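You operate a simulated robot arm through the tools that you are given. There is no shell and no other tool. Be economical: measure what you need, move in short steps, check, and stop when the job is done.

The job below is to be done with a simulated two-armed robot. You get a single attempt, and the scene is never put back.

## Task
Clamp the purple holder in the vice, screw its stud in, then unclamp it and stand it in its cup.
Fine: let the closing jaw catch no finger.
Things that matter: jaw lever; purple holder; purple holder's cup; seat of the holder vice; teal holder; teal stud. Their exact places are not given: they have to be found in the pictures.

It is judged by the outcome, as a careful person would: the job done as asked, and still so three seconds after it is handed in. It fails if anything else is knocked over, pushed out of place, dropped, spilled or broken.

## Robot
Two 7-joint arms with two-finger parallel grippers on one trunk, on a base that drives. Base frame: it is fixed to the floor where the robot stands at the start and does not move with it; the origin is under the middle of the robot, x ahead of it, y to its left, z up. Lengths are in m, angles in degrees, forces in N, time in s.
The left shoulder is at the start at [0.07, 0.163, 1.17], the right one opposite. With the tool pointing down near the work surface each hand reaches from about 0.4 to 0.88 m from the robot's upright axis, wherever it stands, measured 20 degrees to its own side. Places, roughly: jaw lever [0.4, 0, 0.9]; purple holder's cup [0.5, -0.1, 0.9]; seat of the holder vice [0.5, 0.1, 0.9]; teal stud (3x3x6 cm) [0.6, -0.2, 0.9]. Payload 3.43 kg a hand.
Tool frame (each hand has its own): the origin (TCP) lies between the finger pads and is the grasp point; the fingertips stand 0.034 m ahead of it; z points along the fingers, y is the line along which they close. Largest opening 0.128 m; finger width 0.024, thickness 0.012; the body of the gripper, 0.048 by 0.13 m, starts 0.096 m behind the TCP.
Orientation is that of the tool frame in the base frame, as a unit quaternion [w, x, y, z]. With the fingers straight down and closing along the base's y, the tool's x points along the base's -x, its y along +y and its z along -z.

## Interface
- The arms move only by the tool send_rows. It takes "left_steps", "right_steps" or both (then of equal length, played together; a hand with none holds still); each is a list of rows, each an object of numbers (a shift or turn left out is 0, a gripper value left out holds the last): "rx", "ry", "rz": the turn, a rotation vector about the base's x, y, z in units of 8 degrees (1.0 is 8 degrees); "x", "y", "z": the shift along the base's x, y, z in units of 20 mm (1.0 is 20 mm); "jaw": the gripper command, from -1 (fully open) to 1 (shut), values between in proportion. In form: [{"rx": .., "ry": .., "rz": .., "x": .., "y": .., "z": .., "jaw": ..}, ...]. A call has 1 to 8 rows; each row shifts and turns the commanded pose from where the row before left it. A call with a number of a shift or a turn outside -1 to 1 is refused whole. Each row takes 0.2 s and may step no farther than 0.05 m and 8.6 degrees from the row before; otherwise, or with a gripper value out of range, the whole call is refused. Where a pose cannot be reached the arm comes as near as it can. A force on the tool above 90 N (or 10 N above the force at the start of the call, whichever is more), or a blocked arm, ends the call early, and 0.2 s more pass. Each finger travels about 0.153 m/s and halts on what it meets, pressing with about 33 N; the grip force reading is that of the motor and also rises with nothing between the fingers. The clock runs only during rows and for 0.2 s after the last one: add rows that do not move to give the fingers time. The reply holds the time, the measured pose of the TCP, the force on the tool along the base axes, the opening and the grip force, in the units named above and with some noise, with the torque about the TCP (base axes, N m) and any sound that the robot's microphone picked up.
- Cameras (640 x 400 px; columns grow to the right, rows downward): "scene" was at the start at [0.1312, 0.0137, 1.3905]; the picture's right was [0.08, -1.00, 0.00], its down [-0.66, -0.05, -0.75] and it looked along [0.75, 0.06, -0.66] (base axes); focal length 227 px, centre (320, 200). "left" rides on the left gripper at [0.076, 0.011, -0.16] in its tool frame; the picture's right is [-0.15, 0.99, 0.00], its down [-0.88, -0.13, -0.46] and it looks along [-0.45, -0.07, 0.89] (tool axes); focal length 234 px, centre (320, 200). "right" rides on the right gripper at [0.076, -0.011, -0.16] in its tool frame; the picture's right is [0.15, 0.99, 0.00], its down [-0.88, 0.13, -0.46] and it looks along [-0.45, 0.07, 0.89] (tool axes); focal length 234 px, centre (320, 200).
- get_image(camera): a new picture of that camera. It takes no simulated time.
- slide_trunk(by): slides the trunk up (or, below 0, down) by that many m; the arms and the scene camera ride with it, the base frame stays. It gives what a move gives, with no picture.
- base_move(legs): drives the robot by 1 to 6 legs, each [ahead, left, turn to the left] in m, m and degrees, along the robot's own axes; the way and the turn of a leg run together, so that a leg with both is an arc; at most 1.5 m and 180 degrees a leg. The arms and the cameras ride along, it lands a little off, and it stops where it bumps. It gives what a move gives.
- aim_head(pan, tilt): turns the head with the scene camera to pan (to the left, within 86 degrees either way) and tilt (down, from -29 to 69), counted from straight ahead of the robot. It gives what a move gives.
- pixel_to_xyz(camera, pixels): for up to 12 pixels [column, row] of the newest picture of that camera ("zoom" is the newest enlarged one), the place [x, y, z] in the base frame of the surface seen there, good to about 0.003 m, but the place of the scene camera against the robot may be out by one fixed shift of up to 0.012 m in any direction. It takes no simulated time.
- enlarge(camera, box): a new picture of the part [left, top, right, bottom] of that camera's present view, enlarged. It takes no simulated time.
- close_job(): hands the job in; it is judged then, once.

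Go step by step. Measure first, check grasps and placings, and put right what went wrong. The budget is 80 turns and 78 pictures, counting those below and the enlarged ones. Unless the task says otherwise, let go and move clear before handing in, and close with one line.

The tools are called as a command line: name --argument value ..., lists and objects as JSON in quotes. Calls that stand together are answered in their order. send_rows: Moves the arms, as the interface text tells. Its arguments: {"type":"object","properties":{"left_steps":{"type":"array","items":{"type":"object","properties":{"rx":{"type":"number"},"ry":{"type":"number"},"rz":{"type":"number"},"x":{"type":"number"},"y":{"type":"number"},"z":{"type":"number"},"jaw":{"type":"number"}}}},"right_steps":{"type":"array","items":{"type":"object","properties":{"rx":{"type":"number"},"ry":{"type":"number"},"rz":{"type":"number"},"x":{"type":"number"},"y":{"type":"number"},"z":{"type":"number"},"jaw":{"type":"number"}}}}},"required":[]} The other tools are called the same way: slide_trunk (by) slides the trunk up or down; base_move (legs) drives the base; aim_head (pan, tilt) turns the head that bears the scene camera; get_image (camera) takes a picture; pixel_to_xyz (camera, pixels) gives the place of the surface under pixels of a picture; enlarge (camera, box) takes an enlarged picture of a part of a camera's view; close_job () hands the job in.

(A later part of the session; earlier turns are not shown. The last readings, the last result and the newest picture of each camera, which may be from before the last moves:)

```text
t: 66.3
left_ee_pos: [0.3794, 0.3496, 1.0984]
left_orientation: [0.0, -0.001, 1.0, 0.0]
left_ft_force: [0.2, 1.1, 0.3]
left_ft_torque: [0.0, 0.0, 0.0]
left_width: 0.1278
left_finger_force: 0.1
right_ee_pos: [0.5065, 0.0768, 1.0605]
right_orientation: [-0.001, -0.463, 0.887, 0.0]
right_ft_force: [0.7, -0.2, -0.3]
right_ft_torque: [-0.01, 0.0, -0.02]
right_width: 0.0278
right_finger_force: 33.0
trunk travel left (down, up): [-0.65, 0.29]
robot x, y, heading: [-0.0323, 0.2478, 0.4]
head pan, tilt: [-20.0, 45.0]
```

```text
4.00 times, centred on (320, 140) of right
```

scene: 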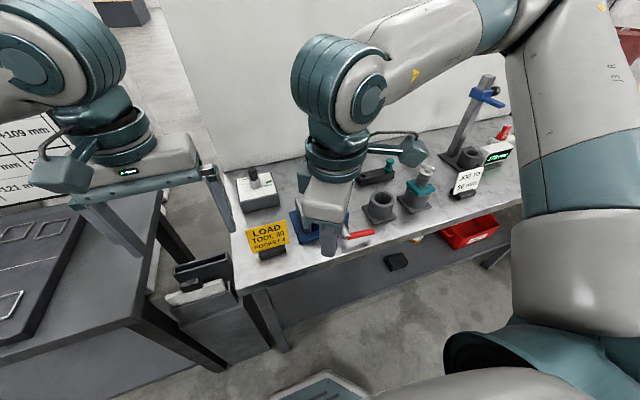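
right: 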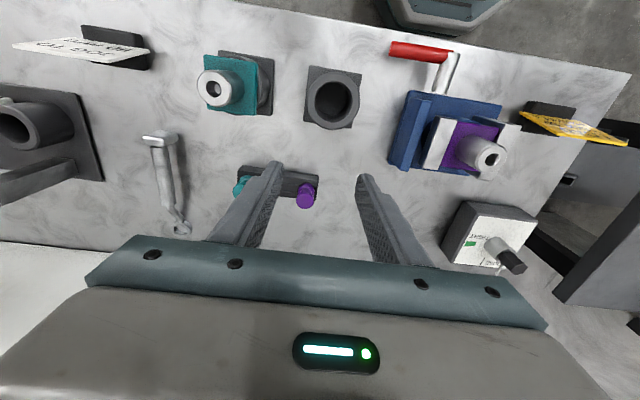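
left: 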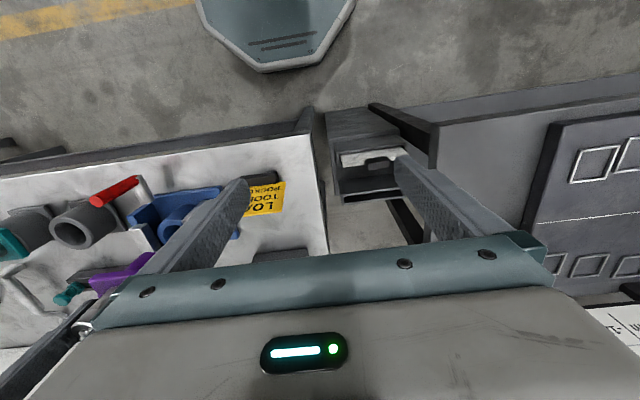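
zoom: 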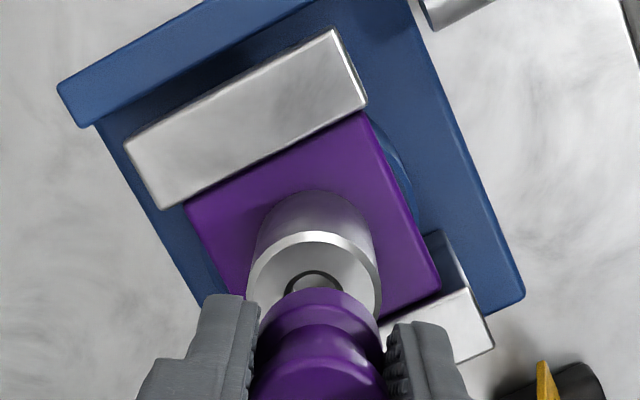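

The stud and hole line up in column (about 315 against 313). I'll lower gently until contact.

send_rows --right_steps '[{"z": -0.2, "x": 0.03, "y": 0.04}, {"z": -0.2}, {"z": -0.1}, {}]'

send_rows --right_steps '[{"z": -0.1}, {"z": -0.1}, {}]'

send_rows --right_steps '[{"z": -0.1}, {"z": -0.1}, {}]'

```text
t: 67.3
left_ee_pos: [0.3784, 0.3506, 1.0989]
left_orientation: [0.0, -0.001, 1.0, -0.001]
left_ft_force: [-0.4, 0.3, 0.1]
left_ft_torque: [0.02, 0.01, -0.02]
left_width: 0.1279
left_finger_force: 0.0
right_ee_pos: [0.5063, 0.0784, 1.0494]
right_orientation: [-0.001, -0.462, 0.887, -0.001]
right_ft_force: [0.0, -0.3, -0.1]
right_ft_torque: [0.0, -0.01, 0.0]
right_width: 0.0277
right_finger_force: 33.2
trunk travel left (down, up): [-0.65, 0.29]
robot x, y, heading: [-0.0327, 0.2486, 0.1]
head pan, tilt: [-20.0, 45.0]
```

```text
t: 68.2
left_ee_pos: [0.3786, 0.3496, 1.099]
left_orientation: [0.0, -0.001, 1.0, 0.0]
left_ft_force: [1.1, 0.4, 0.1]
left_ft_torque: [-0.02, 0.01, -0.01]
left_width: 0.1279
left_finger_force: 0.0
right_ee_pos: [0.5072, 0.0772, 1.0456]
right_orientation: [0.0, -0.463, 0.886, -0.001]
right_ft_force: [0.8, 0.3, 0.6]
right_ft_torque: [0.0, 0.01, 0.01]
right_width: 0.0278
right_finger_force: 33.2
trunk travel left (down, up): [-0.65, 0.29]
robot x, y, heading: [-0.0256, 0.2497, 0.4]
head pan, tilt: [-20.0, 45.0]
```

```text
t: 69.0
left_ee_pos: [0.3786, 0.3511, 1.098]
left_orientation: [0.0, -0.001, 1.0, 0.0]
left_ft_force: [0.4, -0.8, -0.7]
left_ft_torque: [0.01, 0.01, 0.0]
left_width: 0.1278
left_finger_force: 0.1
right_ee_pos: [0.5059, 0.0759, 1.0413]
right_orientation: [-0.001, -0.462, 0.887, 0.0]
right_ft_force: [0.2, -0.1, 0.0]
right_ft_torque: [0.02, 0.03, 0.0]
right_width: 0.0274
right_finger_force: 33.1
trunk travel left (down, up): [-0.65, 0.29]
robot x, y, heading: [-0.0318, 0.2487, 0.1]
head pan, tilt: [-20.0, 45.0]
```

No contact yet at z 1.041. I'll keep lowering.

send_rows --right_steps '[{"z": -0.1}, {"z": -0.1}, {}]'

send_rows --right_steps '[{"z": -0.1}, {"z": -0.1}, {}]'

enlarge --camera "scene" --box '[290, 150, 360, 220]'

```text
t: 69.8
left_ee_pos: [0.3772, 0.3503, 1.0992]
left_orientation: [0.0, -0.001, 1.0, 0.0]
left_ft_force: [-0.4, 0.2, -1.2]
left_ft_torque: [0.0, 0.02, 0.01]
left_width: 0.1279
left_finger_force: 0.2
right_ee_pos: [0.5062, 0.0779, 1.0371]
right_orientation: [0.0, -0.463, 0.887, 0.0]
right_ft_force: [-0.3, -0.1, -0.1]
right_ft_torque: [-0.02, -0.03, 0.0]
right_width: 0.0275
right_finger_force: 32.7
trunk travel left (down, up): [-0.65, 0.29]
robot x, y, heading: [-0.0325, 0.2461, 0.0]
head pan, tilt: [-20.0, 45.0]
```

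```text
t: 70.5
left_ee_pos: [0.378, 0.3506, 1.099]
left_orientation: [0.0, -0.001, 1.0, 0.0]
left_ft_force: [-1.4, 0.2, 0.1]
left_ft_torque: [0.01, 0.02, -0.03]
left_width: 0.128
left_finger_force: 0.2
right_ee_pos: [0.5051, 0.0781, 1.0333]
right_orientation: [-0.001, -0.462, 0.887, -0.001]
right_ft_force: [0.1, 0.6, -0.1]
right_ft_torque: [0.02, -0.01, 0.02]
right_width: 0.0276
right_finger_force: 33.3
trunk travel left (down, up): [-0.65, 0.29]
robot x, y, heading: [-0.028, 0.2484, 0.1]
head pan, tilt: [-20.0, 45.0]
```

```text
5.71 times, centred on (325, 185) of scene
```

zoom: 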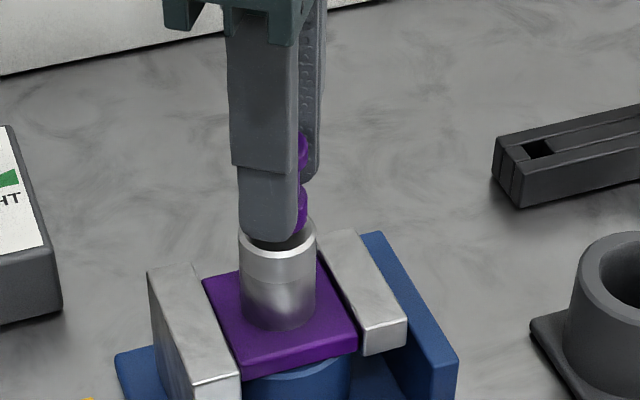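

The thread is entering the hole without contact force. I'll go on down to touch.

send_rows --right_steps '[{"z": -0.1}, {"z": -0.1}, {}]'

send_rows --right_steps '[{"z": -0.1}, {"z": -0.1}, {}]'

```text
t: 71.3
left_ee_pos: [0.379, 0.3494, 1.0994]
left_orientation: [-0.001, -0.002, 1.0, -0.001]
left_ft_force: [-0.3, -0.4, -0.3]
left_ft_torque: [-0.02, -0.05, 0.0]
left_width: 0.128
left_finger_force: 0.0
right_ee_pos: [0.5061, 0.0764, 1.0287]
right_orientation: [0.0, -0.463, 0.887, 0.0]
right_ft_force: [3.9, -4.8, 0.3]
right_ft_torque: [-0.16, -0.19, -0.02]
right_width: 0.0277
right_finger_force: 32.9
trunk travel left (down, up): [-0.65, 0.29]
robot x, y, heading: [-0.031, 0.2501, -0.1]
head pan, tilt: [-20.0, 45.0]
```

```text
t: 72.2
left_ee_pos: [0.3782, 0.3495, 1.0997]
left_orientation: [0.0, 0.0, 1.0, 0.001]
left_ft_force: [-1.0, 0.5, -0.2]
left_ft_torque: [0.02, 0.01, 0.01]
left_width: 0.1282
left_finger_force: 0.0
right_ee_pos: [0.5066, 0.0767, 1.026]
right_orientation: [0.003, -0.463, 0.886, 0.0]
right_ft_force: [9.8, -12.2, 27.8]
right_ft_torque: [-0.33, -0.21, -0.08]
right_width: 0.0276
right_finger_force: 32.7
trunk travel left (down, up): [-0.65, 0.29]
robot x, y, heading: [-0.03, 0.2458, 0.2]
head pan, tilt: [-20.0, 45.0]
```

Contact came at 1.026, with side forces (+10, −12 N) showing the hole lies slightly to +x, −y. I'll shift 1 mm that way, ease the downforce, and start turning clockwise.

send_rows --right_steps '[{"x": 0.05, "y": -0.06, "z": 0.05}, {}]'

send_rows --right_steps '[{"rz": -1}, {"rz": -1}, {"rz": -1}, {"rz": -1}, {}]'

```text
t: 72.8
left_ee_pos: [0.3783, 0.35, 1.0988]
left_orientation: [0.0, -0.001, 1.0, 0.0]
left_ft_force: [-0.1, -0.2, 0.1]
left_ft_torque: [0.0, 0.01, 0.02]
left_width: 0.1284
left_finger_force: 0.1
right_ee_pos: [0.5071, 0.0765, 1.0277]
right_orientation: [0.001, -0.462, 0.887, 0.001]
right_ft_force: [8.4, -6.4, 24.5]
right_ft_torque: [0.09, -0.42, -0.01]
right_width: 0.0274
right_finger_force: 33.0
trunk travel left (down, up): [-0.65, 0.29]
robot x, y, heading: [-0.0352, 0.2471, -0.0]
head pan, tilt: [-20.0, 45.0]
```

```text
t: 74.0
left_ee_pos: [0.3773, 0.3516, 1.0992]
left_orientation: [0.0, -0.001, 1.0, -0.001]
left_ft_force: [0.3, -0.1, -0.6]
left_ft_torque: [0.04, 0.02, 0.0]
left_width: 0.1281
left_finger_force: 0.2
right_ee_pos: [0.506, 0.0774, 1.0275]
right_orientation: [0.001, -0.199, 0.98, 0.0]
right_ft_force: [3.8, 0.7, 19.5]
right_ft_torque: [0.12, -0.19, -0.01]
right_width: 0.0277
right_finger_force: 32.8
trunk travel left (down, up): [-0.65, 0.29]
robot x, y, heading: [-0.0304, 0.2463, 0.2]
head pan, tilt: [-20.0, 45.0]
```

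The side force is shrinking and Fz has dropped to 20 N. I'll keep turning clockwise.

send_rows --right_steps '[{"rz": -1}, {"rz": -1}, {"rz": -1}, {"rz": -1}, {"rz": -1}, {"rz": -1}, {"rz": -1}, {"rz": -1}]'

send_rows --right_steps '[{"rz": -1}, {"rz": -1}, {"rz": -1}, {"rz": -1}, {"rz": -1}]'

```text
t: 75.8
left_ee_pos: [0.377, 0.354, 1.0987]
left_orientation: [0.0, -0.001, 1.0, -0.003]
left_ft_force: [-0.3, 0.3, 0.9]
left_ft_torque: [0.01, -0.03, 0.01]
left_width: 0.1281
left_finger_force: 0.0
right_ee_pos: [0.5069, 0.0789, 1.0278]
right_orientation: [0.0, 0.35, 0.937, 0.0]
right_ft_force: [0.6, 18.0, 7.3]
right_ft_torque: [0.74, 0.06, 0.0]
right_width: 0.0278
right_finger_force: 33.1
trunk travel left (down, up): [-0.65, 0.29]
robot x, y, heading: [-0.0326, 0.246, 0.1]
head pan, tilt: [-20.0, 45.0]
```

```text
t: 77.0
left_ee_pos: [0.3809, 0.3534, 1.0981]
left_orientation: [-0.001, -0.001, 1.0, -0.002]
left_ft_force: [-0.3, -0.6, 0.1]
left_ft_torque: [-0.03, 0.01, -0.03]
left_width: 0.128
left_finger_force: 0.0
right_ee_pos: [0.5078, 0.0803, 1.0267]
right_orientation: [0.001, 0.65, 0.76, 0.001]
right_ft_force: [5.1, 21.0, 6.1]
right_ft_torque: [0.92, -0.07, 0.02]
right_width: 0.0276
right_finger_force: 33.0
trunk travel left (down, up): [-0.65, 0.29]
robot x, y, heading: [-0.0257, 0.2466, 0.2]
head pan, tilt: [-20.0, 45.0]
```

Now at yaw −81°: Fz is down to 6 N and the side force reads +21 N in y. I'll shift +1 mm in y and 1 mm down and keep turning.

send_rows --right_steps '[{"y": 0.06, "x": 0.02, "z": -0.05}, {"rz": -1}, {"rz": -1}, {"rz": -1}, {}]'

send_rows --right_steps '[{"rz": -1}, {"rz": -1}, {"rz": -1}, {}]'

```text
t: 78.2
left_ee_pos: [0.3798, 0.3533, 1.0987]
left_orientation: [-0.001, -0.001, 1.0, -0.001]
left_ft_force: [-0.5, 0.4, 0.6]
left_ft_torque: [0.0, 0.0, 0.01]
left_width: 0.1279
left_finger_force: 0.1
right_ee_pos: [0.5085, 0.0799, 1.0261]
right_orientation: [0.001, 0.793, 0.609, 0.001]
right_ft_force: [13.3, 14.2, 16.6]
right_ft_torque: [0.26, -0.2, 0.02]
right_width: 0.0276
right_finger_force: 32.9
trunk travel left (down, up): [-0.65, 0.29]
robot x, y, heading: [-0.0344, 0.2444, 0.1]
head pan, tilt: [-20.0, 45.0]
```

```text
t: 79.2
left_ee_pos: [0.3792, 0.3525, 1.0984]
left_orientation: [-0.001, -0.001, 1.0, -0.001]
left_ft_force: [-0.3, 0.0, 0.5]
left_ft_torque: [0.0, 0.03, 0.01]
left_width: 0.128
left_finger_force: 0.0
right_ee_pos: [0.5086, 0.0799, 1.025]
right_orientation: [0.001, 0.903, 0.43, 0.001]
right_ft_force: [16.7, 11.6, 16.6]
right_ft_torque: [-0.01, -0.41, 0.01]
right_width: 0.0276
right_finger_force: 33.0
trunk travel left (down, up): [-0.65, 0.29]
robot x, y, heading: [-0.0295, 0.2481, 0.3]
head pan, tilt: [-20.0, 45.0]
```

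Yaw is −129° with no out-of-reach flag and no tightening torque yet. I'll ease the side load and continue.

send_rows --right_steps '[{"x": 0.05, "y": 0.03, "z": -0.02}, {"rz": -1}, {"rz": -1}, {"rz": -1}, {}]'

enlarge --camera "scene" --box '[290, 150, 360, 220]'

```text
t: 80.3
left_ee_pos: [0.3787, 0.3515, 1.0979]
left_orientation: [-0.001, 0.0, 1.0, -0.001]
left_ft_force: [0.6, -0.3, 0.4]
left_ft_torque: [0.0, 0.0, 0.01]
left_width: 0.1281
left_finger_force: 0.1
right_ee_pos: [0.5085, 0.0793, 1.0249]
right_orientation: [0.001, 0.972, 0.234, 0.001]
right_ft_force: [11.8, 4.4, 18.5]
right_ft_torque: [-0.15, -0.3, 0.01]
right_width: 0.0274
right_finger_force: 32.8
trunk travel left (down, up): [-0.65, 0.29]
robot x, y, heading: [-0.028, 0.2482, 0.1]
head pan, tilt: [-20.0, 45.0]
```

```text
5.71 times, centred on (325, 185) of scene
```

zoom: 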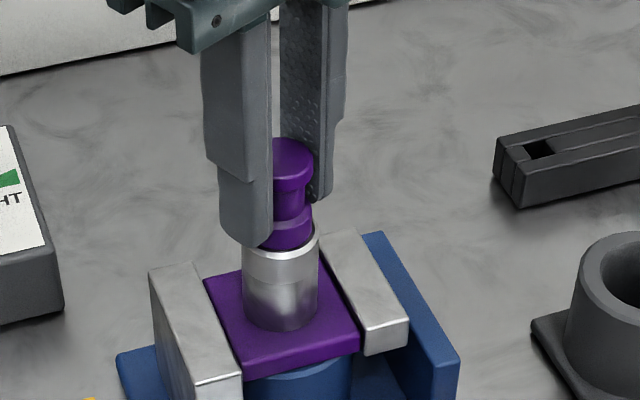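

The collar is now just above the nose, perhaps not fully down. I'll release slightly, turn the hand back and re-grip for another clockwise stroke.

send_rows --right_steps '[{"jaw": 0.2}, {}, {"rz": 1}, {"rz": 1}, {"rz": 1}, {"rz": 1}, {"rz": 1}, {"rz": 1}]'

send_rows --right_steps '[{"rz": 1}, {"rz": 1}, {"rz": 1}, {"rz": 1}, {"rz": 1}, {"rz": 1}, {"rz": 1}, {"rz": 1}]'

send_rows --right_steps '[{"rz": 1}, {"rz": 1}, {"rz": 1}, {"rz": 1}, {"rz": 1}, {"rz": 1}, {"rz": 1}, {"rz": 1}]'

enlarge --camera "right" --box '[250, 110, 390, 220]'

```text
t: 82.2
left_ee_pos: [0.3771, 0.3494, 1.0988]
left_orientation: [0.0, -0.001, 1.0, 0.001]
left_ft_force: [0.8, 0.0, 0.1]
left_ft_torque: [0.02, 0.04, 0.0]
left_width: 0.1278
left_finger_force: 0.1
right_ee_pos: [0.5087, 0.0785, 1.0244]
right_orientation: [0.0, 0.792, 0.61, 0.001]
right_ft_force: [0.3, -0.5, 0.0]
right_ft_torque: [-0.01, 0.0, -0.02]
right_width: 0.0512
right_finger_force: 0.1
trunk travel left (down, up): [-0.65, 0.29]
robot x, y, heading: [-0.0268, 0.2464, -0.1]
head pan, tilt: [-20.0, 45.0]
```

```text
t: 84.0
left_ee_pos: [0.3784, 0.3508, 1.0993]
left_orientation: [0.0, 0.0, 1.0, 0.0]
left_ft_force: [-0.4, -0.4, 0.5]
left_ft_torque: [-0.03, 0.01, 0.02]
left_width: 0.128
left_finger_force: 0.1
right_ee_pos: [0.5091, 0.0786, 1.0248]
right_orientation: [-0.001, 0.35, 0.937, 0.001]
right_ft_force: [-0.3, 0.0, 0.4]
right_ft_torque: [0.01, -0.01, 0.02]
right_width: 0.0514
right_finger_force: 0.0
trunk travel left (down, up): [-0.65, 0.29]
robot x, y, heading: [-0.0295, 0.2498, 0.1]
head pan, tilt: [-20.0, 45.0]
```

```text
t: 85.8
left_ee_pos: [0.3779, 0.3515, 1.0982]
left_orientation: [0.0, -0.001, 1.0, 0.0]
left_ft_force: [-0.1, -0.1, 0.7]
left_ft_torque: [0.02, -0.01, -0.03]
left_width: 0.128
left_finger_force: 0.1
right_ee_pos: [0.5083, 0.0786, 1.0246]
right_orientation: [-0.001, -0.202, 0.979, -0.001]
right_ft_force: [0.7, -0.5, -0.9]
right_ft_torque: [0.04, -0.02, -0.01]
right_width: 0.0513
right_finger_force: 0.1
trunk travel left (down, up): [-0.65, 0.29]
robot x, y, heading: [-0.0296, 0.2499, 0.1]
head pan, tilt: [-20.0, 45.0]
```

```text
3.64 times, centred on (320, 165) of right
```

zoom: 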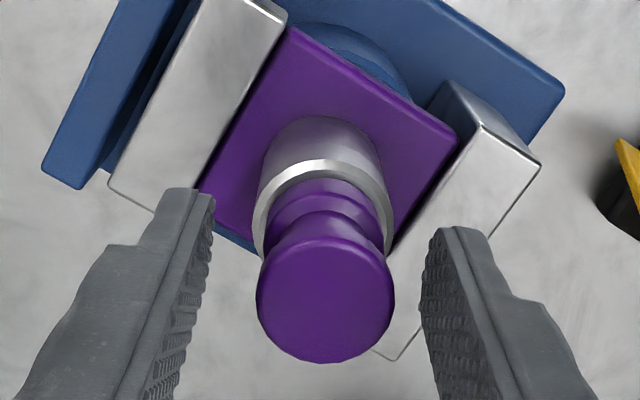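

The stud stands upright in the nose. I'll measure its head height to see how much further it must go.

pixel_to_xyz --camera "zoom" --pixels '[[325, 270], [325, 305], [325, 340], [280, 300], [375, 300], [325, 172], [300, 200], [330, 200]]'

send_rows --right_steps '[{"rz": 1}, {"rz": 1}, {"rz": 1}, {"rz": 1}, {}, {"jaw": 1}, {}, {}]'

```text
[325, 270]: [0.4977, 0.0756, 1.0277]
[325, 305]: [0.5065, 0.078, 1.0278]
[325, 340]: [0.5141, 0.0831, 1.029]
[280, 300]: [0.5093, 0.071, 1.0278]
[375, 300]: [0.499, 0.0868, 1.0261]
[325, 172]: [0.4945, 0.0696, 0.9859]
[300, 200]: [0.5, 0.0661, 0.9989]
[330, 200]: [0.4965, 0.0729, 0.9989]
```

```text
t: 87.5
left_ee_pos: [0.3777, 0.3505, 1.0985]
left_orientation: [0.0, -0.001, 1.0, -0.001]
left_ft_force: [0.0, 0.1, -0.8]
left_ft_torque: [-0.01, 0.0, -0.01]
left_width: 0.1281
left_finger_force: 0.0
right_ee_pos: [0.5084, 0.0783, 1.0255]
right_orientation: [0.0, -0.462, 0.887, -0.001]
right_ft_force: [-1.6, 2.0, 0.1]
right_ft_torque: [-0.03, 0.18, -0.01]
right_width: 0.0277
right_finger_force: 33.1
trunk travel left (down, up): [-0.65, 0.29]
robot x, y, heading: [-0.0307, 0.2467, -0.0]
head pan, tilt: [-20.0, 45.0]
```

The head top is at 1.028, so the collar is about 3 mm above the nose. I'll do a second clockwise stroke with light downward pressure.

send_rows --right_steps '[{"z": -0.05}, {"rz": -1}, {"rz": -1}, {"rz": -1}, {"rz": -1}, {"rz": -1}, {"rz": -1}, {"rz": -1}]'

send_rows --right_steps '[{"rz": -1, "z": -0.02}, {"rz": -1}, {"rz": -1}, {"rz": -1}, {"rz": -1}, {"rz": -1}, {"rz": -1}, {"rz": -1}]'

```text
t: 89.3
left_ee_pos: [0.3781, 0.3507, 1.1003]
left_orientation: [0.0, 0.0, 1.0, -0.002]
left_ft_force: [-0.1, 0.2, 0.3]
left_ft_torque: [-0.01, 0.04, -0.01]
left_width: 0.1279
left_finger_force: 0.0
right_ee_pos: [0.509, 0.079, 1.025]
right_orientation: [-0.001, 0.009, 1.0, 0.001]
right_ft_force: [-1.0, 1.7, 0.9]
right_ft_torque: [0.08, 0.07, 0.0]
right_width: 0.0276
right_finger_force: 32.8
trunk travel left (down, up): [-0.65, 0.29]
robot x, y, heading: [-0.0297, 0.2523, 0.2]
head pan, tilt: [-20.0, 45.0]
```

```text
t: 91.2
left_ee_pos: [0.3776, 0.3507, 1.0996]
left_orientation: [0.0, -0.001, 1.0, -0.001]
left_ft_force: [-0.9, 0.3, 0.7]
left_ft_torque: [0.03, 0.01, 0.0]
left_width: 0.1281
left_finger_force: 0.1
right_ee_pos: [0.5099, 0.0774, 1.0238]
right_orientation: [0.0, 0.538, 0.843, 0.001]
right_ft_force: [-0.7, 0.3, 0.9]
right_ft_torque: [0.09, 0.02, 0.0]
right_width: 0.028
right_finger_force: 33.2
trunk travel left (down, up): [-0.65, 0.29]
robot x, y, heading: [-0.0326, 0.2476, -0.0]
head pan, tilt: [-20.0, 45.0]
```

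The forces are near zero, so the stud is screwing down smoothly. I'll continue the stroke.

send_rows --right_steps '[{"rz": -1, "z": -0.03}, {"rz": -1}, {"rz": -1}, {"rz": -1}, {"rz": -1, "z": -0.03}, {"rz": -1}, {"rz": -1}, {"rz": -1}]'

send_rows --right_steps '[{"rz": -1, "z": -0.03}, {"rz": -1}, {"rz": -1}, {}]'

```text
t: 93.0
left_ee_pos: [0.3779, 0.3502, 1.0986]
left_orientation: [-0.001, -0.001, 1.0, -0.001]
left_ft_force: [-0.6, -0.6, -0.6]
left_ft_torque: [-0.01, 0.0, 0.0]
left_width: 0.1277
left_finger_force: 0.1
right_ee_pos: [0.5093, 0.0766, 1.0232]
right_orientation: [-0.001, 0.903, 0.43, 0.0]
right_ft_force: [0.0, 0.6, 3.2]
right_ft_torque: [0.02, 0.18, 0.57]
right_width: 0.0275
right_finger_force: 33.1
trunk travel left (down, up): [-0.65, 0.29]
robot x, y, heading: [-0.0267, 0.2494, -0.0]
head pan, tilt: [-20.0, 45.0]
```

```text
t: 94.0
left_ee_pos: [0.3792, 0.351, 1.0991]
left_orientation: [0.0, -0.002, 1.0, -0.001]
left_ft_force: [0.4, -0.3, -0.1]
left_ft_torque: [0.0, 0.02, -0.02]
left_width: 0.128
left_finger_force: 0.1
right_ee_pos: [0.5081, 0.0788, 1.0224]
right_orientation: [0.0, 0.972, 0.234, 0.0]
right_ft_force: [-1.2, 1.0, 1.9]
right_ft_torque: [0.01, 0.02, 0.5]
right_width: 0.0279
right_finger_force: 32.9
trunk travel left (down, up): [-0.65, 0.29]
robot x, y, heading: [-0.0317, 0.2488, 0.1]
head pan, tilt: [-20.0, 45.0]
```

A steady clockwise resistance of about 0.5 N·m has appeared, so the stud seems to be tight. I'll release, rise straight up and check that the collar is down.

send_rows --right_steps '[{"jaw": 0.2}, {}, {}, {"z": 0.8}, {"z": 1}, {"z": 1}, {"z": 1}, {}]'

enlarge --camera "right" --box '[250, 90, 390, 200]'

enlarge --camera "scene" --box '[290, 150, 360, 220]'

```text
t: 95.8
left_ee_pos: [0.3783, 0.35, 1.0985]
left_orientation: [-0.001, -0.002, 1.0, 0.0]
left_ft_force: [0.8, 0.0, 0.1]
left_ft_torque: [0.01, 0.0, 0.02]
left_width: 0.128
left_finger_force: 0.1
right_ee_pos: [0.5088, 0.0784, 1.0977]
right_orientation: [-0.001, 0.972, 0.234, 0.0]
right_ft_force: [-0.7, -0.1, 0.5]
right_ft_torque: [0.03, 0.01, 0.0]
right_width: 0.0512
right_finger_force: 0.1
trunk travel left (down, up): [-0.65, 0.29]
robot x, y, heading: [-0.032, 0.2482, -0.1]
head pan, tilt: [-20.0, 45.0]
```

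```text
3.64 times, centred on (320, 145) of right
```

zoom: 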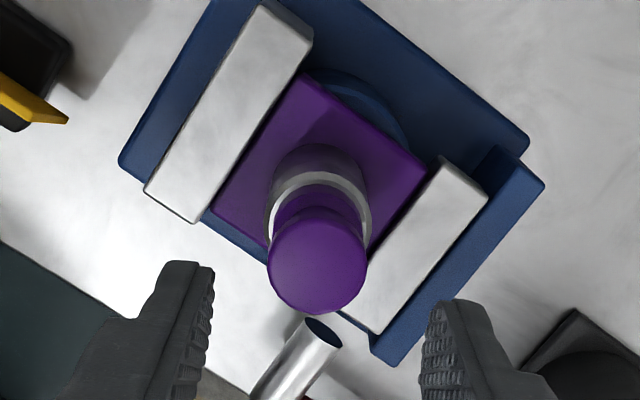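

```text
5.71 times, centred on (325, 185) of scene
```

zoom: 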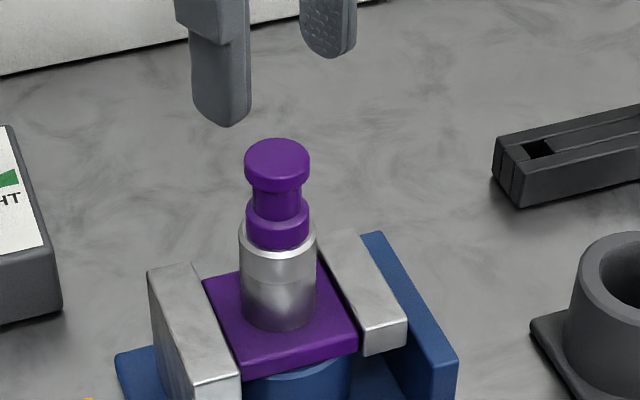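

The collar looks flush on the nose. I'll verify the heights, then do one more short tightening stroke to be sure.

pixel_to_xyz --camera "zoom" --pixels '[[277, 155], [265, 150], [290, 158], [246, 244], [300, 247], [277, 242], [277, 232], [277, 225]]'

send_rows --right_steps '[{"rz": 1}, {"rz": 1}, {"rz": 1}, {"rz": 1}, {"rz": 1}, {"rz": 1}, {"rz": 1}, {"rz": 1}]'

send_rows --right_steps '[{"z": -0.9}, {"z": -0.9}, {"z": -0.9}, {"z": -0.9}, {"z": -0.15}, {}, {"jaw": 1}, {}]'

send_rows --right_steps '[{}, {"rz": -1}, {"rz": -1}, {"rz": -1}, {"rz": -1}]'

```text
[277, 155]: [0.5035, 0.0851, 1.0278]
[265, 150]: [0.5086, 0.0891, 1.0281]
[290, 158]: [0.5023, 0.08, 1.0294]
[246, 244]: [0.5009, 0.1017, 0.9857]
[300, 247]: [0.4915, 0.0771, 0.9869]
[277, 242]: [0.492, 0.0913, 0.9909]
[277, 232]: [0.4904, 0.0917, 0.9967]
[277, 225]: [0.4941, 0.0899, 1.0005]
```

```text
t: 97.5
left_ee_pos: [0.3789, 0.351, 1.0986]
left_orientation: [0.001, -0.001, 1.0, -0.001]
left_ft_force: [0.4, -0.1, -1.0]
left_ft_torque: [-0.02, -0.03, -0.01]
left_width: 0.128
left_finger_force: 0.0
right_ee_pos: [0.5081, 0.0773, 1.0974]
right_orientation: [-0.001, 0.7, 0.714, 0.001]
right_ft_force: [-0.5, 0.0, -0.4]
right_ft_torque: [-0.04, -0.05, 0.0]
right_width: 0.0511
right_finger_force: 0.0
trunk travel left (down, up): [-0.65, 0.29]
robot x, y, heading: [-0.0295, 0.2476, 0.2]
head pan, tilt: [-20.0, 45.0]
```

```text
t: 99.3
left_ee_pos: [0.3783, 0.3508, 1.0991]
left_orientation: [0.0, -0.001, 1.0, 0.0]
left_ft_force: [0.4, 0.4, 0.4]
left_ft_torque: [-0.03, 0.0, 0.01]
left_width: 0.1281
left_finger_force: 0.2
right_ee_pos: [0.5089, 0.0776, 1.023]
right_orientation: [-0.001, 0.701, 0.714, 0.0]
right_ft_force: [-1.3, -0.7, -0.1]
right_ft_torque: [0.04, 0.04, -0.01]
right_width: 0.0276
right_finger_force: 32.8
trunk travel left (down, up): [-0.65, 0.29]
robot x, y, heading: [-0.0324, 0.2465, -0.1]
head pan, tilt: [-20.0, 45.0]
```

```text
t: 100.5
left_ee_pos: [0.3789, 0.3499, 1.0995]
left_orientation: [0.0, -0.001, 1.0, 0.0]
left_ft_force: [-0.2, 0.8, -0.5]
left_ft_torque: [-0.01, -0.01, 0.01]
left_width: 0.128
left_finger_force: 0.0
right_ee_pos: [0.5081, 0.0779, 1.0232]
right_orientation: [0.0, 0.87, 0.492, 0.0]
right_ft_force: [-4.6, -0.7, 0.1]
right_ft_torque: [0.0, 0.14, 0.71]
right_width: 0.0278
right_finger_force: 32.7
trunk travel left (down, up): [-0.65, 0.29]
robot x, y, heading: [-0.0305, 0.2507, -0.1]
head pan, tilt: [-20.0, 45.0]
```

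Torque builds to 0.71 N·m at once and the head is 42 mm above the nose rim, so the stud is tight. I'll let go, rise, turn to yaw −90° and move over the lever handle to swing it back.

send_rows --right_steps '[{"jaw": 0.2}, {}, {}, {"z": 0.9}, {"z": 1}, {"z": 1}, {"z": 1}, {}]'

send_rows --right_steps '[{"rz": 0.97, "x": -0.75, "y": -0.7}, {"rz": 0.97, "x": -0.75, "y": -0.7}, {"rz": 0.97, "x": -0.75, "y": -0.7}, {"rz": 0.97, "x": -0.75, "y": -0.7}, {"x": -0.75, "y": -0.7}, {"x": -0.75, "y": -0.7}, {"x": -0.75, "y": -0.7}, {}]'

get_image --camera "right"

```text
t: 102.3
left_ee_pos: [0.3788, 0.3508, 1.0997]
left_orientation: [0.0, -0.002, 1.0, 0.0]
left_ft_force: [0.8, 0.7, -1.3]
left_ft_torque: [-0.03, 0.02, 0.0]
left_width: 0.128
left_finger_force: 0.0
right_ee_pos: [0.509, 0.0782, 1.1001]
right_orientation: [0.0, 0.87, 0.493, 0.0]
right_ft_force: [0.4, 0.5, -0.4]
right_ft_torque: [-0.01, 0.02, 0.03]
right_width: 0.0512
right_finger_force: 0.0
trunk travel left (down, up): [-0.65, 0.29]
robot x, y, heading: [-0.0305, 0.2503, 0.2]
head pan, tilt: [-20.0, 45.0]
```

```text
t: 104.2
left_ee_pos: [0.3791, 0.3508, 1.0998]
left_orientation: [0.0, 0.0, 1.0, -0.001]
left_ft_force: [-0.6, 1.1, 0.0]
left_ft_torque: [-0.03, -0.01, 0.0]
left_width: 0.1277
left_finger_force: 0.0
right_ee_pos: [0.4049, -0.0194, 1.1012]
right_orientation: [0.0, 0.707, 0.708, 0.0]
right_ft_force: [0.8, 0.5, -0.2]
right_ft_torque: [0.01, -0.03, 0.04]
right_width: 0.0513
right_finger_force: 0.1
trunk travel left (down, up): [-0.65, 0.29]
robot x, y, heading: [-0.0265, 0.2451, 0.0]
head pan, tilt: [-20.0, 45.0]
```

```text
18 pictures are left
```

right: 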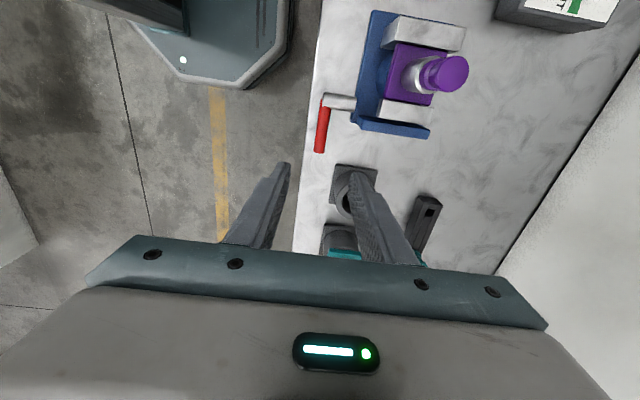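

The handle shows at (321,130). I'll measure along it.

pixel_to_xyz --camera "right" --pixels '[[323, 110], [321, 120], [321, 130], [320, 140], [319, 149], [317, 130], [325, 130], [340, 102], [310, 130]]'

```text
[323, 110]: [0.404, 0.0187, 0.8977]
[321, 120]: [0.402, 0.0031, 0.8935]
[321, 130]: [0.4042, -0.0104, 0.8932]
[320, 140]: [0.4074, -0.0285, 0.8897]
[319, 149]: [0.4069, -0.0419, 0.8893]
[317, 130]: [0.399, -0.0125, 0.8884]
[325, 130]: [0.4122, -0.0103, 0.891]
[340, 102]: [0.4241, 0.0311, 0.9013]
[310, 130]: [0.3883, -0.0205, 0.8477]
```

The handle axis runs at x≈0.405, dipping about 8°, with its top at z≈0.891 at y=−0.02. I'll lower to straddle it along x, then grip.

send_rows --right_steps '[{"z": -1}, {"z": -1}, {"z": -1}, {"z": -1}, {"z": -1}, {"z": -1}, {"z": -1}, {"z": -1}]'

send_rows --right_steps '[{"z": -0.72}, {"z": -0.72}, {"z": -0.72}, {}, {"jaw": 1}, {}, {}]'

enlarge --camera "scene" --box '[270, 140, 390, 250]'

```text
t: 106.0
left_ee_pos: [0.3799, 0.3505, 1.0993]
left_orientation: [-0.001, -0.001, 1.0, 0.001]
left_ft_force: [0.8, -0.2, 0.2]
left_ft_torque: [-0.01, 0.04, -0.01]
left_width: 0.128
left_finger_force: 0.0
right_ee_pos: [0.405, -0.0206, 0.9402]
right_orientation: [0.0, 0.706, 0.709, 0.001]
right_ft_force: [0.8, -0.9, -0.1]
right_ft_torque: [-0.03, 0.01, -0.02]
right_width: 0.051
right_finger_force: 0.0
trunk travel left (down, up): [-0.65, 0.29]
robot x, y, heading: [-0.0315, 0.2479, 0.3]
head pan, tilt: [-20.0, 45.0]
```

```text
t: 107.5
left_ee_pos: [0.3804, 0.3503, 1.0978]
left_orientation: [-0.001, -0.001, 1.0, 0.0]
left_ft_force: [0.4, 0.8, 0.1]
left_ft_torque: [0.0, 0.0, 0.03]
left_width: 0.1282
left_finger_force: 0.1
right_ee_pos: [0.4051, -0.0194, 0.8982]
right_orientation: [0.0, 0.706, 0.708, 0.0]
right_ft_force: [14.2, -3.9, 8.0]
right_ft_torque: [0.06, -0.25, -0.21]
right_width: 0.0174
right_finger_force: 45.4
trunk travel left (down, up): [-0.65, 0.29]
robot x, y, heading: [-0.03, 0.249, 0.3]
head pan, tilt: [-20.0, 45.0]
```

```text
3.64 times, centred on (330, 195) of scene
```

zoom: 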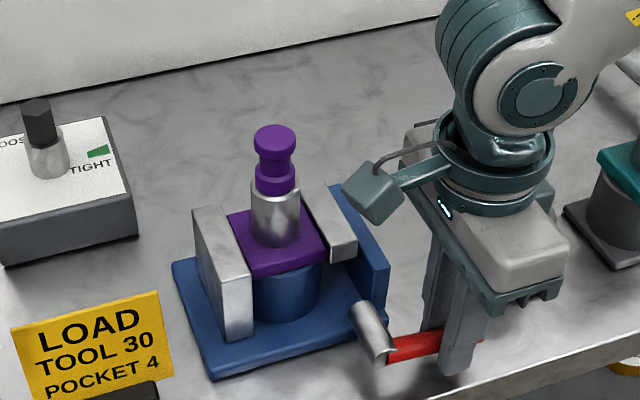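

The handle is gripped at width 0.017. I'll lift it along its arc about the pivot at (y 0.035, z 0.892), checking part-way.

send_rows --right_steps '[{"x": 0.04, "y": -0.02, "z": 0.575}, {"y": 0.1, "z": 0.57}, {"y": 0.215, "z": 0.53}, {}]'

enlarge --camera "scene" --box '[270, 140, 390, 250]'

```text
t: 108.5
left_ee_pos: [0.3799, 0.3475, 1.0973]
left_orientation: [-0.002, 0.0, 1.0, 0.001]
left_ft_force: [-1.2, -0.2, 0.5]
left_ft_torque: [0.0, -0.04, -0.01]
left_width: 0.128
left_finger_force: 0.1
right_ee_pos: [0.406, -0.0172, 0.9287]
right_orientation: [-0.002, 0.706, 0.708, -0.001]
right_ft_force: [7.5, -12.5, -21.1]
right_ft_torque: [-1.34, -0.23, -0.15]
right_width: 0.0176
right_finger_force: 45.2
trunk travel left (down, up): [-0.65, 0.29]
robot x, y, heading: [-0.0328, 0.2451, 0.3]
head pan, tilt: [-20.0, 45.0]
```

```text
3.64 times, centred on (330, 195) of scene
```

zoom: 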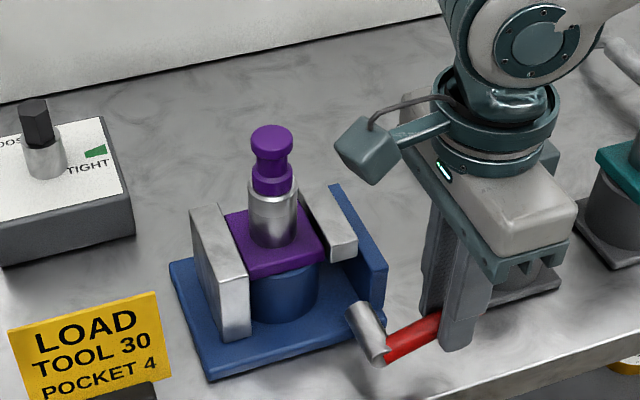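

The handle is coming up (about 20°) with moderate force. I'll continue along the arc.

send_rows --right_steps '[{"y": 0.325, "z": 0.48}, {"y": 0.41, "z": 0.395}, {}]'

send_rows --right_steps '[{"y": 0.49, "z": 0.305}, {"y": 0.54, "z": 0.2}, {}]'

enlarge --camera "scene" --box '[270, 140, 390, 250]'

```text
t: 109.3
left_ee_pos: [0.3807, 0.346, 1.0989]
left_orientation: [-0.001, -0.001, 1.0, 0.001]
left_ft_force: [-0.1, -0.9, 0.0]
left_ft_torque: [-0.02, -0.02, 0.01]
left_width: 0.1278
left_finger_force: 0.0
right_ee_pos: [0.4048, -0.0037, 0.9486]
right_orientation: [0.0, 0.707, 0.707, 0.0]
right_ft_force: [10.2, -27.0, -8.2]
right_ft_torque: [-1.61, -0.35, -0.1]
right_width: 0.0175
right_finger_force: 45.3
trunk travel left (down, up): [-0.65, 0.29]
robot x, y, heading: [-0.0295, 0.2453, 0.1]
head pan, tilt: [-20.0, 45.0]
```

```text
t: 110.2
left_ee_pos: [0.3802, 0.3472, 1.0979]
left_orientation: [0.0, -0.001, 1.0, 0.003]
left_ft_force: [-0.3, 0.0, -0.3]
left_ft_torque: [0.01, 0.02, -0.02]
left_width: 0.1281
left_finger_force: 0.1
right_ee_pos: [0.4048, 0.0167, 0.957]
right_orientation: [-0.001, 0.706, 0.708, 0.0]
right_ft_force: [14.3, -31.6, 5.4]
right_ft_torque: [-1.89, -0.42, 0.1]
right_width: 0.0176
right_finger_force: 44.9
trunk travel left (down, up): [-0.65, 0.29]
robot x, y, heading: [-0.0243, 0.246, 0.1]
head pan, tilt: [-20.0, 45.0]
```

```text
3.64 times, centred on (330, 195) of scene
```

zoom: 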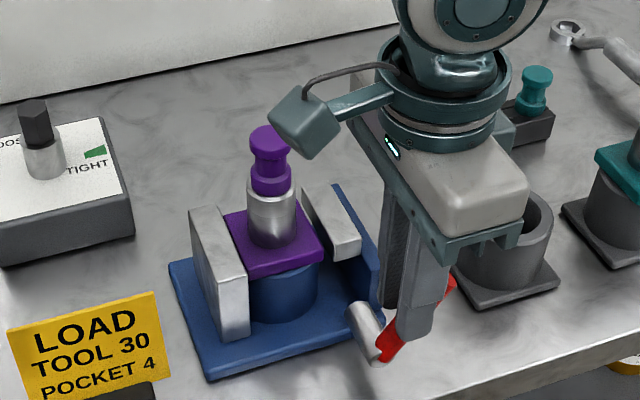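

The handle is about 60° up and the jaw has started to back off. I'll finish the swing to vertical.

send_rows --right_steps '[{"y": 0.57, "z": 0.08}, {"y": 0.4}, {}]'

send_rows --right_steps '[{"y": 0.2}, {"y": 0.1}, {}]'

enlarge --camera "scene" --box '[270, 140, 390, 250]'

```text
t: 111.0
left_ee_pos: [0.3801, 0.35, 1.0989]
left_orientation: [0.0, 0.0, 1.0, 0.0]
left_ft_force: [-0.1, -0.7, -0.6]
left_ft_torque: [0.03, -0.02, 0.0]
left_width: 0.1282
left_finger_force: 0.0
right_ee_pos: [0.4047, 0.041, 0.9595]
right_orientation: [-0.002, 0.706, 0.708, 0.0]
right_ft_force: [-0.5, -0.8, 0.2]
right_ft_torque: [0.01, 0.02, -0.02]
right_width: 0.0
right_finger_force: 32.9
trunk travel left (down, up): [-0.65, 0.29]
robot x, y, heading: [-0.0303, 0.2467, -0.0]
head pan, tilt: [-20.0, 45.0]
```

```text
t: 111.8
left_ee_pos: [0.378, 0.3503, 1.0997]
left_orientation: [0.0, 0.0, 1.0, -0.001]
left_ft_force: [-0.4, 0.4, -0.1]
left_ft_torque: [-0.04, 0.01, -0.02]
left_width: 0.128
left_finger_force: 0.2
right_ee_pos: [0.4043, 0.0464, 0.9611]
right_orientation: [0.0, 0.707, 0.707, 0.0]
right_ft_force: [0.2, -0.3, 0.2]
right_ft_torque: [0.0, 0.02, -0.03]
right_width: 0.0
right_finger_force: 33.1
trunk travel left (down, up): [-0.65, 0.29]
robot x, y, heading: [-0.0264, 0.2462, 0.3]
head pan, tilt: [-20.0, 45.0]
```

```text
3.64 times, centred on (330, 195) of scene
```

zoom: 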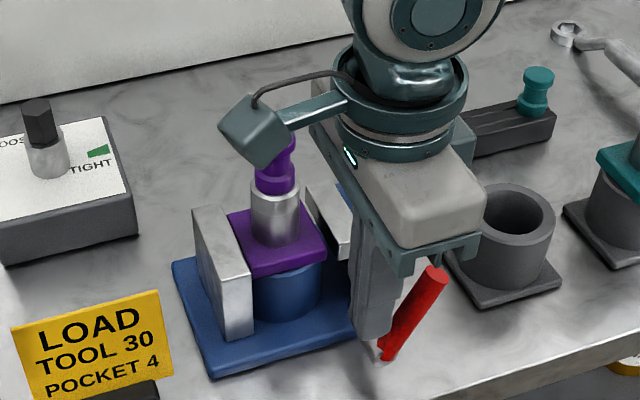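

The fingers slipped off with the handle about 30° short of vertical. I'll go over to its −y side with shut fingers and push it the rest of the way.

send_rows --right_steps '[{"z": 1}, {"z": 1}, {"z": 1}, {"y": -0.9}, {"y": -0.9}, {"y": -0.9}, {"y": -0.9}, {"y": -0.75}]'

send_rows --right_steps '[{"z": -1}, {"z": -1}, {"z": -0.7}, {}, {"y": 0.6}, {"y": 0.6}, {"y": 0.6}, {"y": 0.4}]'

send_rows --right_steps '[{"y": 0.2}, {"y": 0.2}, {}]'

enlarge --camera "scene" --box '[270, 140, 390, 250]'

```text
t: 113.5
left_ee_pos: [0.3775, 0.35, 1.0983]
left_orientation: [0.0, 0.0, 1.0, 0.0]
left_ft_force: [-0.4, -0.9, 0.2]
left_ft_torque: [0.01, -0.02, -0.03]
left_width: 0.1281
left_finger_force: 0.0
right_ee_pos: [0.4035, -0.041, 1.0199]
right_orientation: [0.0, 0.707, 0.707, 0.0]
right_ft_force: [-0.3, 0.5, -0.5]
right_ft_torque: [0.04, -0.02, 0.01]
right_width: 0.0
right_finger_force: 32.7
trunk travel left (down, up): [-0.65, 0.29]
robot x, y, heading: [-0.033, 0.2434, -0.2]
head pan, tilt: [-20.0, 45.0]
```

```text
t: 115.3
left_ee_pos: [0.379, 0.3498, 1.0996]
left_orientation: [-0.001, -0.001, 1.0, -0.001]
left_ft_force: [0.2, 0.0, -0.3]
left_ft_torque: [-0.02, 0.01, -0.01]
left_width: 0.128
left_finger_force: 0.0
right_ee_pos: [0.4042, 0.0038, 0.9665]
right_orientation: [0.0, 0.706, 0.708, 0.0]
right_ft_force: [0.0, 0.4, 0.0]
right_ft_torque: [0.02, -0.01, 0.01]
right_width: 0.0001
right_finger_force: 32.2
trunk travel left (down, up): [-0.65, 0.29]
robot x, y, heading: [-0.0309, 0.2474, -0.1]
head pan, tilt: [-20.0, 45.0]
```

```text
t: 116.2
left_ee_pos: [0.3775, 0.3494, 1.0995]
left_orientation: [0.0, -0.001, 1.0, 0.0]
left_ft_force: [0.4, -0.5, -0.1]
left_ft_torque: [0.01, 0.02, -0.03]
left_width: 0.1278
left_finger_force: 0.0
right_ee_pos: [0.4038, 0.011, 0.9662]
right_orientation: [-0.001, 0.707, 0.707, 0.0]
right_ft_force: [0.5, -4.7, 1.2]
right_ft_torque: [-0.13, -0.06, -0.03]
right_width: 0.0003
right_finger_force: 33.2
trunk travel left (down, up): [-0.65, 0.29]
robot x, y, heading: [-0.0298, 0.2509, 0.2]
head pan, tilt: [-20.0, 45.0]
```

```text
3.64 times, centred on (330, 195) of scene
```

zoom: 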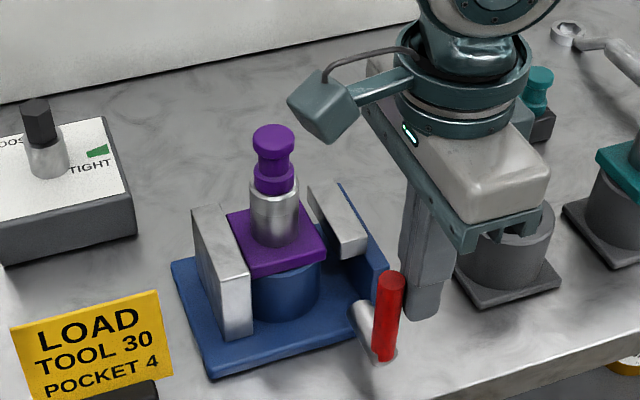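

The handle is nearly upright and the jaw is clear of the flange. A little more push to its stop.

send_rows --right_steps '[{"y": 0.2}, {"y": 0.1}, {}]'

send_rows --right_steps '[{"y": -0.8}, {"y": -0.8, "z": 1}, {"z": 1}, {"z": 1}, {"z": 1}, {"z": 1}, {"z": 1}, {"z": 1, "rz": 1}]'

```text
t: 117.0
left_ee_pos: [0.3784, 0.3457, 1.0998]
left_orientation: [0.0, 0.0, 1.0, 0.002]
left_ft_force: [0.5, -0.2, 0.1]
left_ft_torque: [0.01, -0.01, -0.02]
left_width: 0.1281
left_finger_force: 0.0
right_ee_pos: [0.4037, 0.0113, 0.9663]
right_orientation: [0.001, 0.707, 0.707, 0.0]
right_ft_force: [4.0, -37.3, 19.2]
right_ft_torque: [-1.13, -0.24, -0.11]
right_width: 0.0
right_finger_force: 32.7
trunk travel left (down, up): [-0.65, 0.29]
robot x, y, heading: [-0.0309, 0.2493, -0.1]
head pan, tilt: [-20.0, 45.0]
```

```text
t: 118.8
left_ee_pos: [0.3785, 0.3503, 1.0989]
left_orientation: [0.0, -0.001, 1.0, 0.0]
left_ft_force: [-0.4, -0.8, -0.5]
left_ft_torque: [-0.04, 0.0, -0.03]
left_width: 0.128
left_finger_force: 0.0
right_ee_pos: [0.4042, -0.0141, 1.1073]
right_orientation: [-0.001, 0.655, 0.756, 0.001]
right_ft_force: [0.1, -1.0, -0.6]
right_ft_torque: [0.04, 0.0, 0.0]
right_width: 0.0001
right_finger_force: 32.8
trunk travel left (down, up): [-0.65, 0.29]
robot x, y, heading: [-0.0322, 0.2503, -0.1]
head pan, tilt: [-20.0, 45.0]
```

The lever is back at its stop. I'll return to yaw 0 and move over the holder with the fingers partly open.

send_rows --right_steps '[{"rz": 1, "x": 0.65, "y": 0.57, "jaw": 0}, {"rz": 1, "x": 0.65, "y": 0.57}, {"rz": 1, "x": 0.65, "y": 0.57}, {"rz": 1, "x": 0.65, "y": 0.57}, {"rz": 1, "x": 0.65, "y": 0.57}, {"rz": 1, "x": 0.65, "y": 0.57}, {"rz": 1, "x": 0.65, "y": 0.57}, {"rz": 1, "x": 0.65, "y": 0.57}]'

send_rows --right_steps '[{"rz": 1}, {"rz": 1}, {"rz": 0.2}, {}]'

enlarge --camera "right" --box '[240, 70, 400, 200]'

pixel_to_xyz --camera "zoom" --pixels '[[310, 230], [320, 230], [330, 230], [320, 210], [320, 250], [290, 230], [350, 230], [320, 190], [280, 160], [350, 160], [320, 170], [320, 270]]'

```text
t: 120.5
left_ee_pos: [0.3801, 0.3515, 1.098]
left_orientation: [-0.001, -0.002, 1.0, -0.002]
left_ft_force: [0.6, 0.3, -0.5]
left_ft_torque: [0.01, 0.03, 0.0]
left_width: 0.128
left_finger_force: 0.1
right_ee_pos: [0.5097, 0.0771, 1.1066]
right_orientation: [-0.001, 0.155, 0.988, 0.0]
right_ft_force: [1.2, -0.1, -0.5]
right_ft_torque: [-0.02, 0.04, 0.02]
right_width: 0.064
right_finger_force: 0.0
trunk travel left (down, up): [-0.65, 0.29]
robot x, y, heading: [-0.0296, 0.2503, 0.0]
head pan, tilt: [-20.0, 45.0]
```

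```text
t: 121.5
left_ee_pos: [0.3784, 0.3503, 1.0992]
left_orientation: [0.0, -0.001, 1.0, 0.0]
left_ft_force: [-0.9, 0.1, 0.1]
left_ft_torque: [0.0, 0.0, 0.0]
left_width: 0.1281
left_finger_force: 0.0
right_ee_pos: [0.5078, 0.0765, 1.107]
right_orientation: [-0.001, 0.002, 1.0, 0.0]
right_ft_force: [0.3, 0.2, -0.5]
right_ft_torque: [-0.02, 0.04, -0.03]
right_width: 0.0641
right_finger_force: 0.0
trunk travel left (down, up): [-0.65, 0.29]
robot x, y, heading: [-0.0302, 0.247, 0.2]
head pan, tilt: [-20.0, 45.0]
```

```text
3.08 times, centred on (320, 135) of right
```

zoom: 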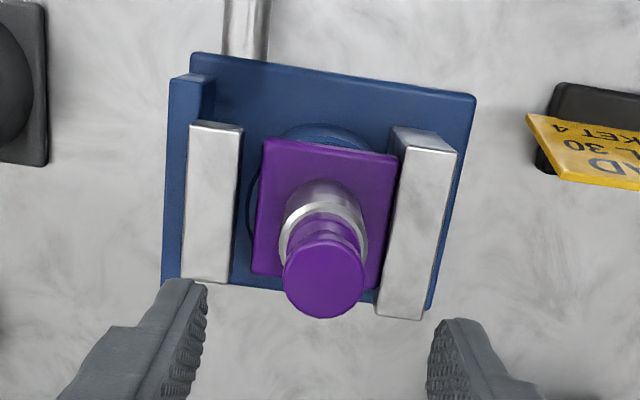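

```text
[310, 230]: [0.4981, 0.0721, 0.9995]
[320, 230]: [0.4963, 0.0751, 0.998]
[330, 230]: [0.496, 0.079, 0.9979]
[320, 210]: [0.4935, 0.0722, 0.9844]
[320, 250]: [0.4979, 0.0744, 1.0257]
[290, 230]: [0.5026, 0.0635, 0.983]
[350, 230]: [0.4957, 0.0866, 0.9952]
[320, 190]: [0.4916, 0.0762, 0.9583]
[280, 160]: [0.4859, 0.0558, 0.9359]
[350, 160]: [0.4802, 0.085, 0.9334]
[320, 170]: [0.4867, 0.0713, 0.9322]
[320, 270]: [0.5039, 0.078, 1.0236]
```

The jaws are open around the holder, and everything is centred at about y 0.0765. I'll narrow to 0.046 and go down to z≈0.978, tips above the jaw tops, then grip the nose and lift.

send_rows --right_steps '[{"jaw": 0.28}, {}, {"z": -0.9}, {"z": -0.9}, {"z": -0.9}, {"z": -0.9}, {"z": -0.9}, {"z": -0.9}]'

send_rows --right_steps '[{"z": -0.6}, {"z": -0.4}, {}, {"jaw": 1}, {}, {}]'

send_rows --right_steps '[{"z": 0.3}, {"z": 0.5}, {"z": 0.7}, {"z": 0.9}, {"z": 0.9}, {"z": 0.9}, {"z": 0.9}, {"z": 0.9}]'

enlarge --camera "scene" --box '[270, 90, 410, 230]'

```text
t: 123.3
left_ee_pos: [0.3787, 0.3501, 1.0989]
left_orientation: [-0.001, -0.001, 1.0, 0.001]
left_ft_force: [0.2, -0.2, -0.4]
left_ft_torque: [-0.02, 0.01, 0.04]
left_width: 0.1282
left_finger_force: 0.1
right_ee_pos: [0.5101, 0.0786, 0.9976]
right_orientation: [0.0, 0.002, 1.0, 0.001]
right_ft_force: [0.4, -0.1, -0.2]
right_ft_torque: [0.01, 0.03, -0.01]
right_width: 0.046
right_finger_force: 0.0
trunk travel left (down, up): [-0.65, 0.29]
robot x, y, heading: [-0.0313, 0.2457, 0.3]
head pan, tilt: [-20.0, 45.0]
```

```text
t: 124.8
left_ee_pos: [0.3793, 0.3511, 1.0988]
left_orientation: [-0.001, 0.0, 1.0, -0.001]
left_ft_force: [0.0, 0.5, 0.1]
left_ft_torque: [-0.03, 0.05, -0.04]
left_width: 0.1279
left_finger_force: 0.0
right_ee_pos: [0.5075, 0.0763, 0.9787]
right_orientation: [0.0, 0.003, 1.0, 0.0]
right_ft_force: [0.0, 2.0, 0.4]
right_ft_torque: [-0.14, -0.16, 0.03]
right_width: 0.0359
right_finger_force: 33.5
trunk travel left (down, up): [-0.65, 0.29]
robot x, y, heading: [-0.0296, 0.2479, 0.0]
head pan, tilt: [-20.0, 45.0]
```

```text
t: 126.5
left_ee_pos: [0.3789, 0.35, 1.0984]
left_orientation: [0.0, -0.002, 1.0, 0.0]
left_ft_force: [0.2, -0.3, 0.7]
left_ft_torque: [0.01, 0.02, 0.05]
left_width: 0.1281
left_finger_force: 0.1
right_ee_pos: [0.5077, 0.0759, 1.0985]
right_orientation: [-0.002, 0.001, 1.0, 0.0]
right_ft_force: [-0.8, -0.3, -5.9]
right_ft_torque: [0.02, -0.02, -0.04]
right_width: 0.0358
right_finger_force: 33.2
trunk travel left (down, up): [-0.65, 0.29]
robot x, y, heading: [-0.0326, 0.2513, 0.1]
head pan, tilt: [-20.0, 45.0]
```

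```text
2.86 times, centred on (340, 160) of scene
```

zoom: 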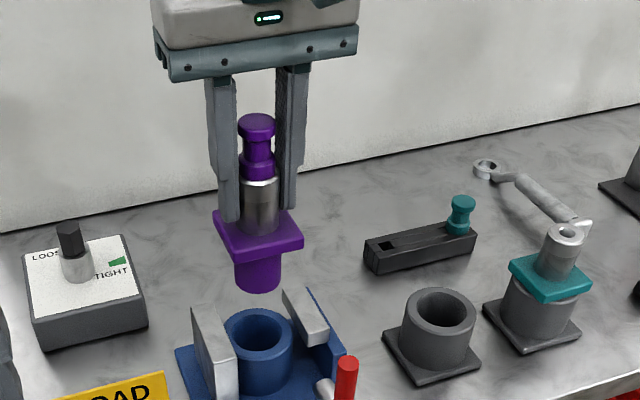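

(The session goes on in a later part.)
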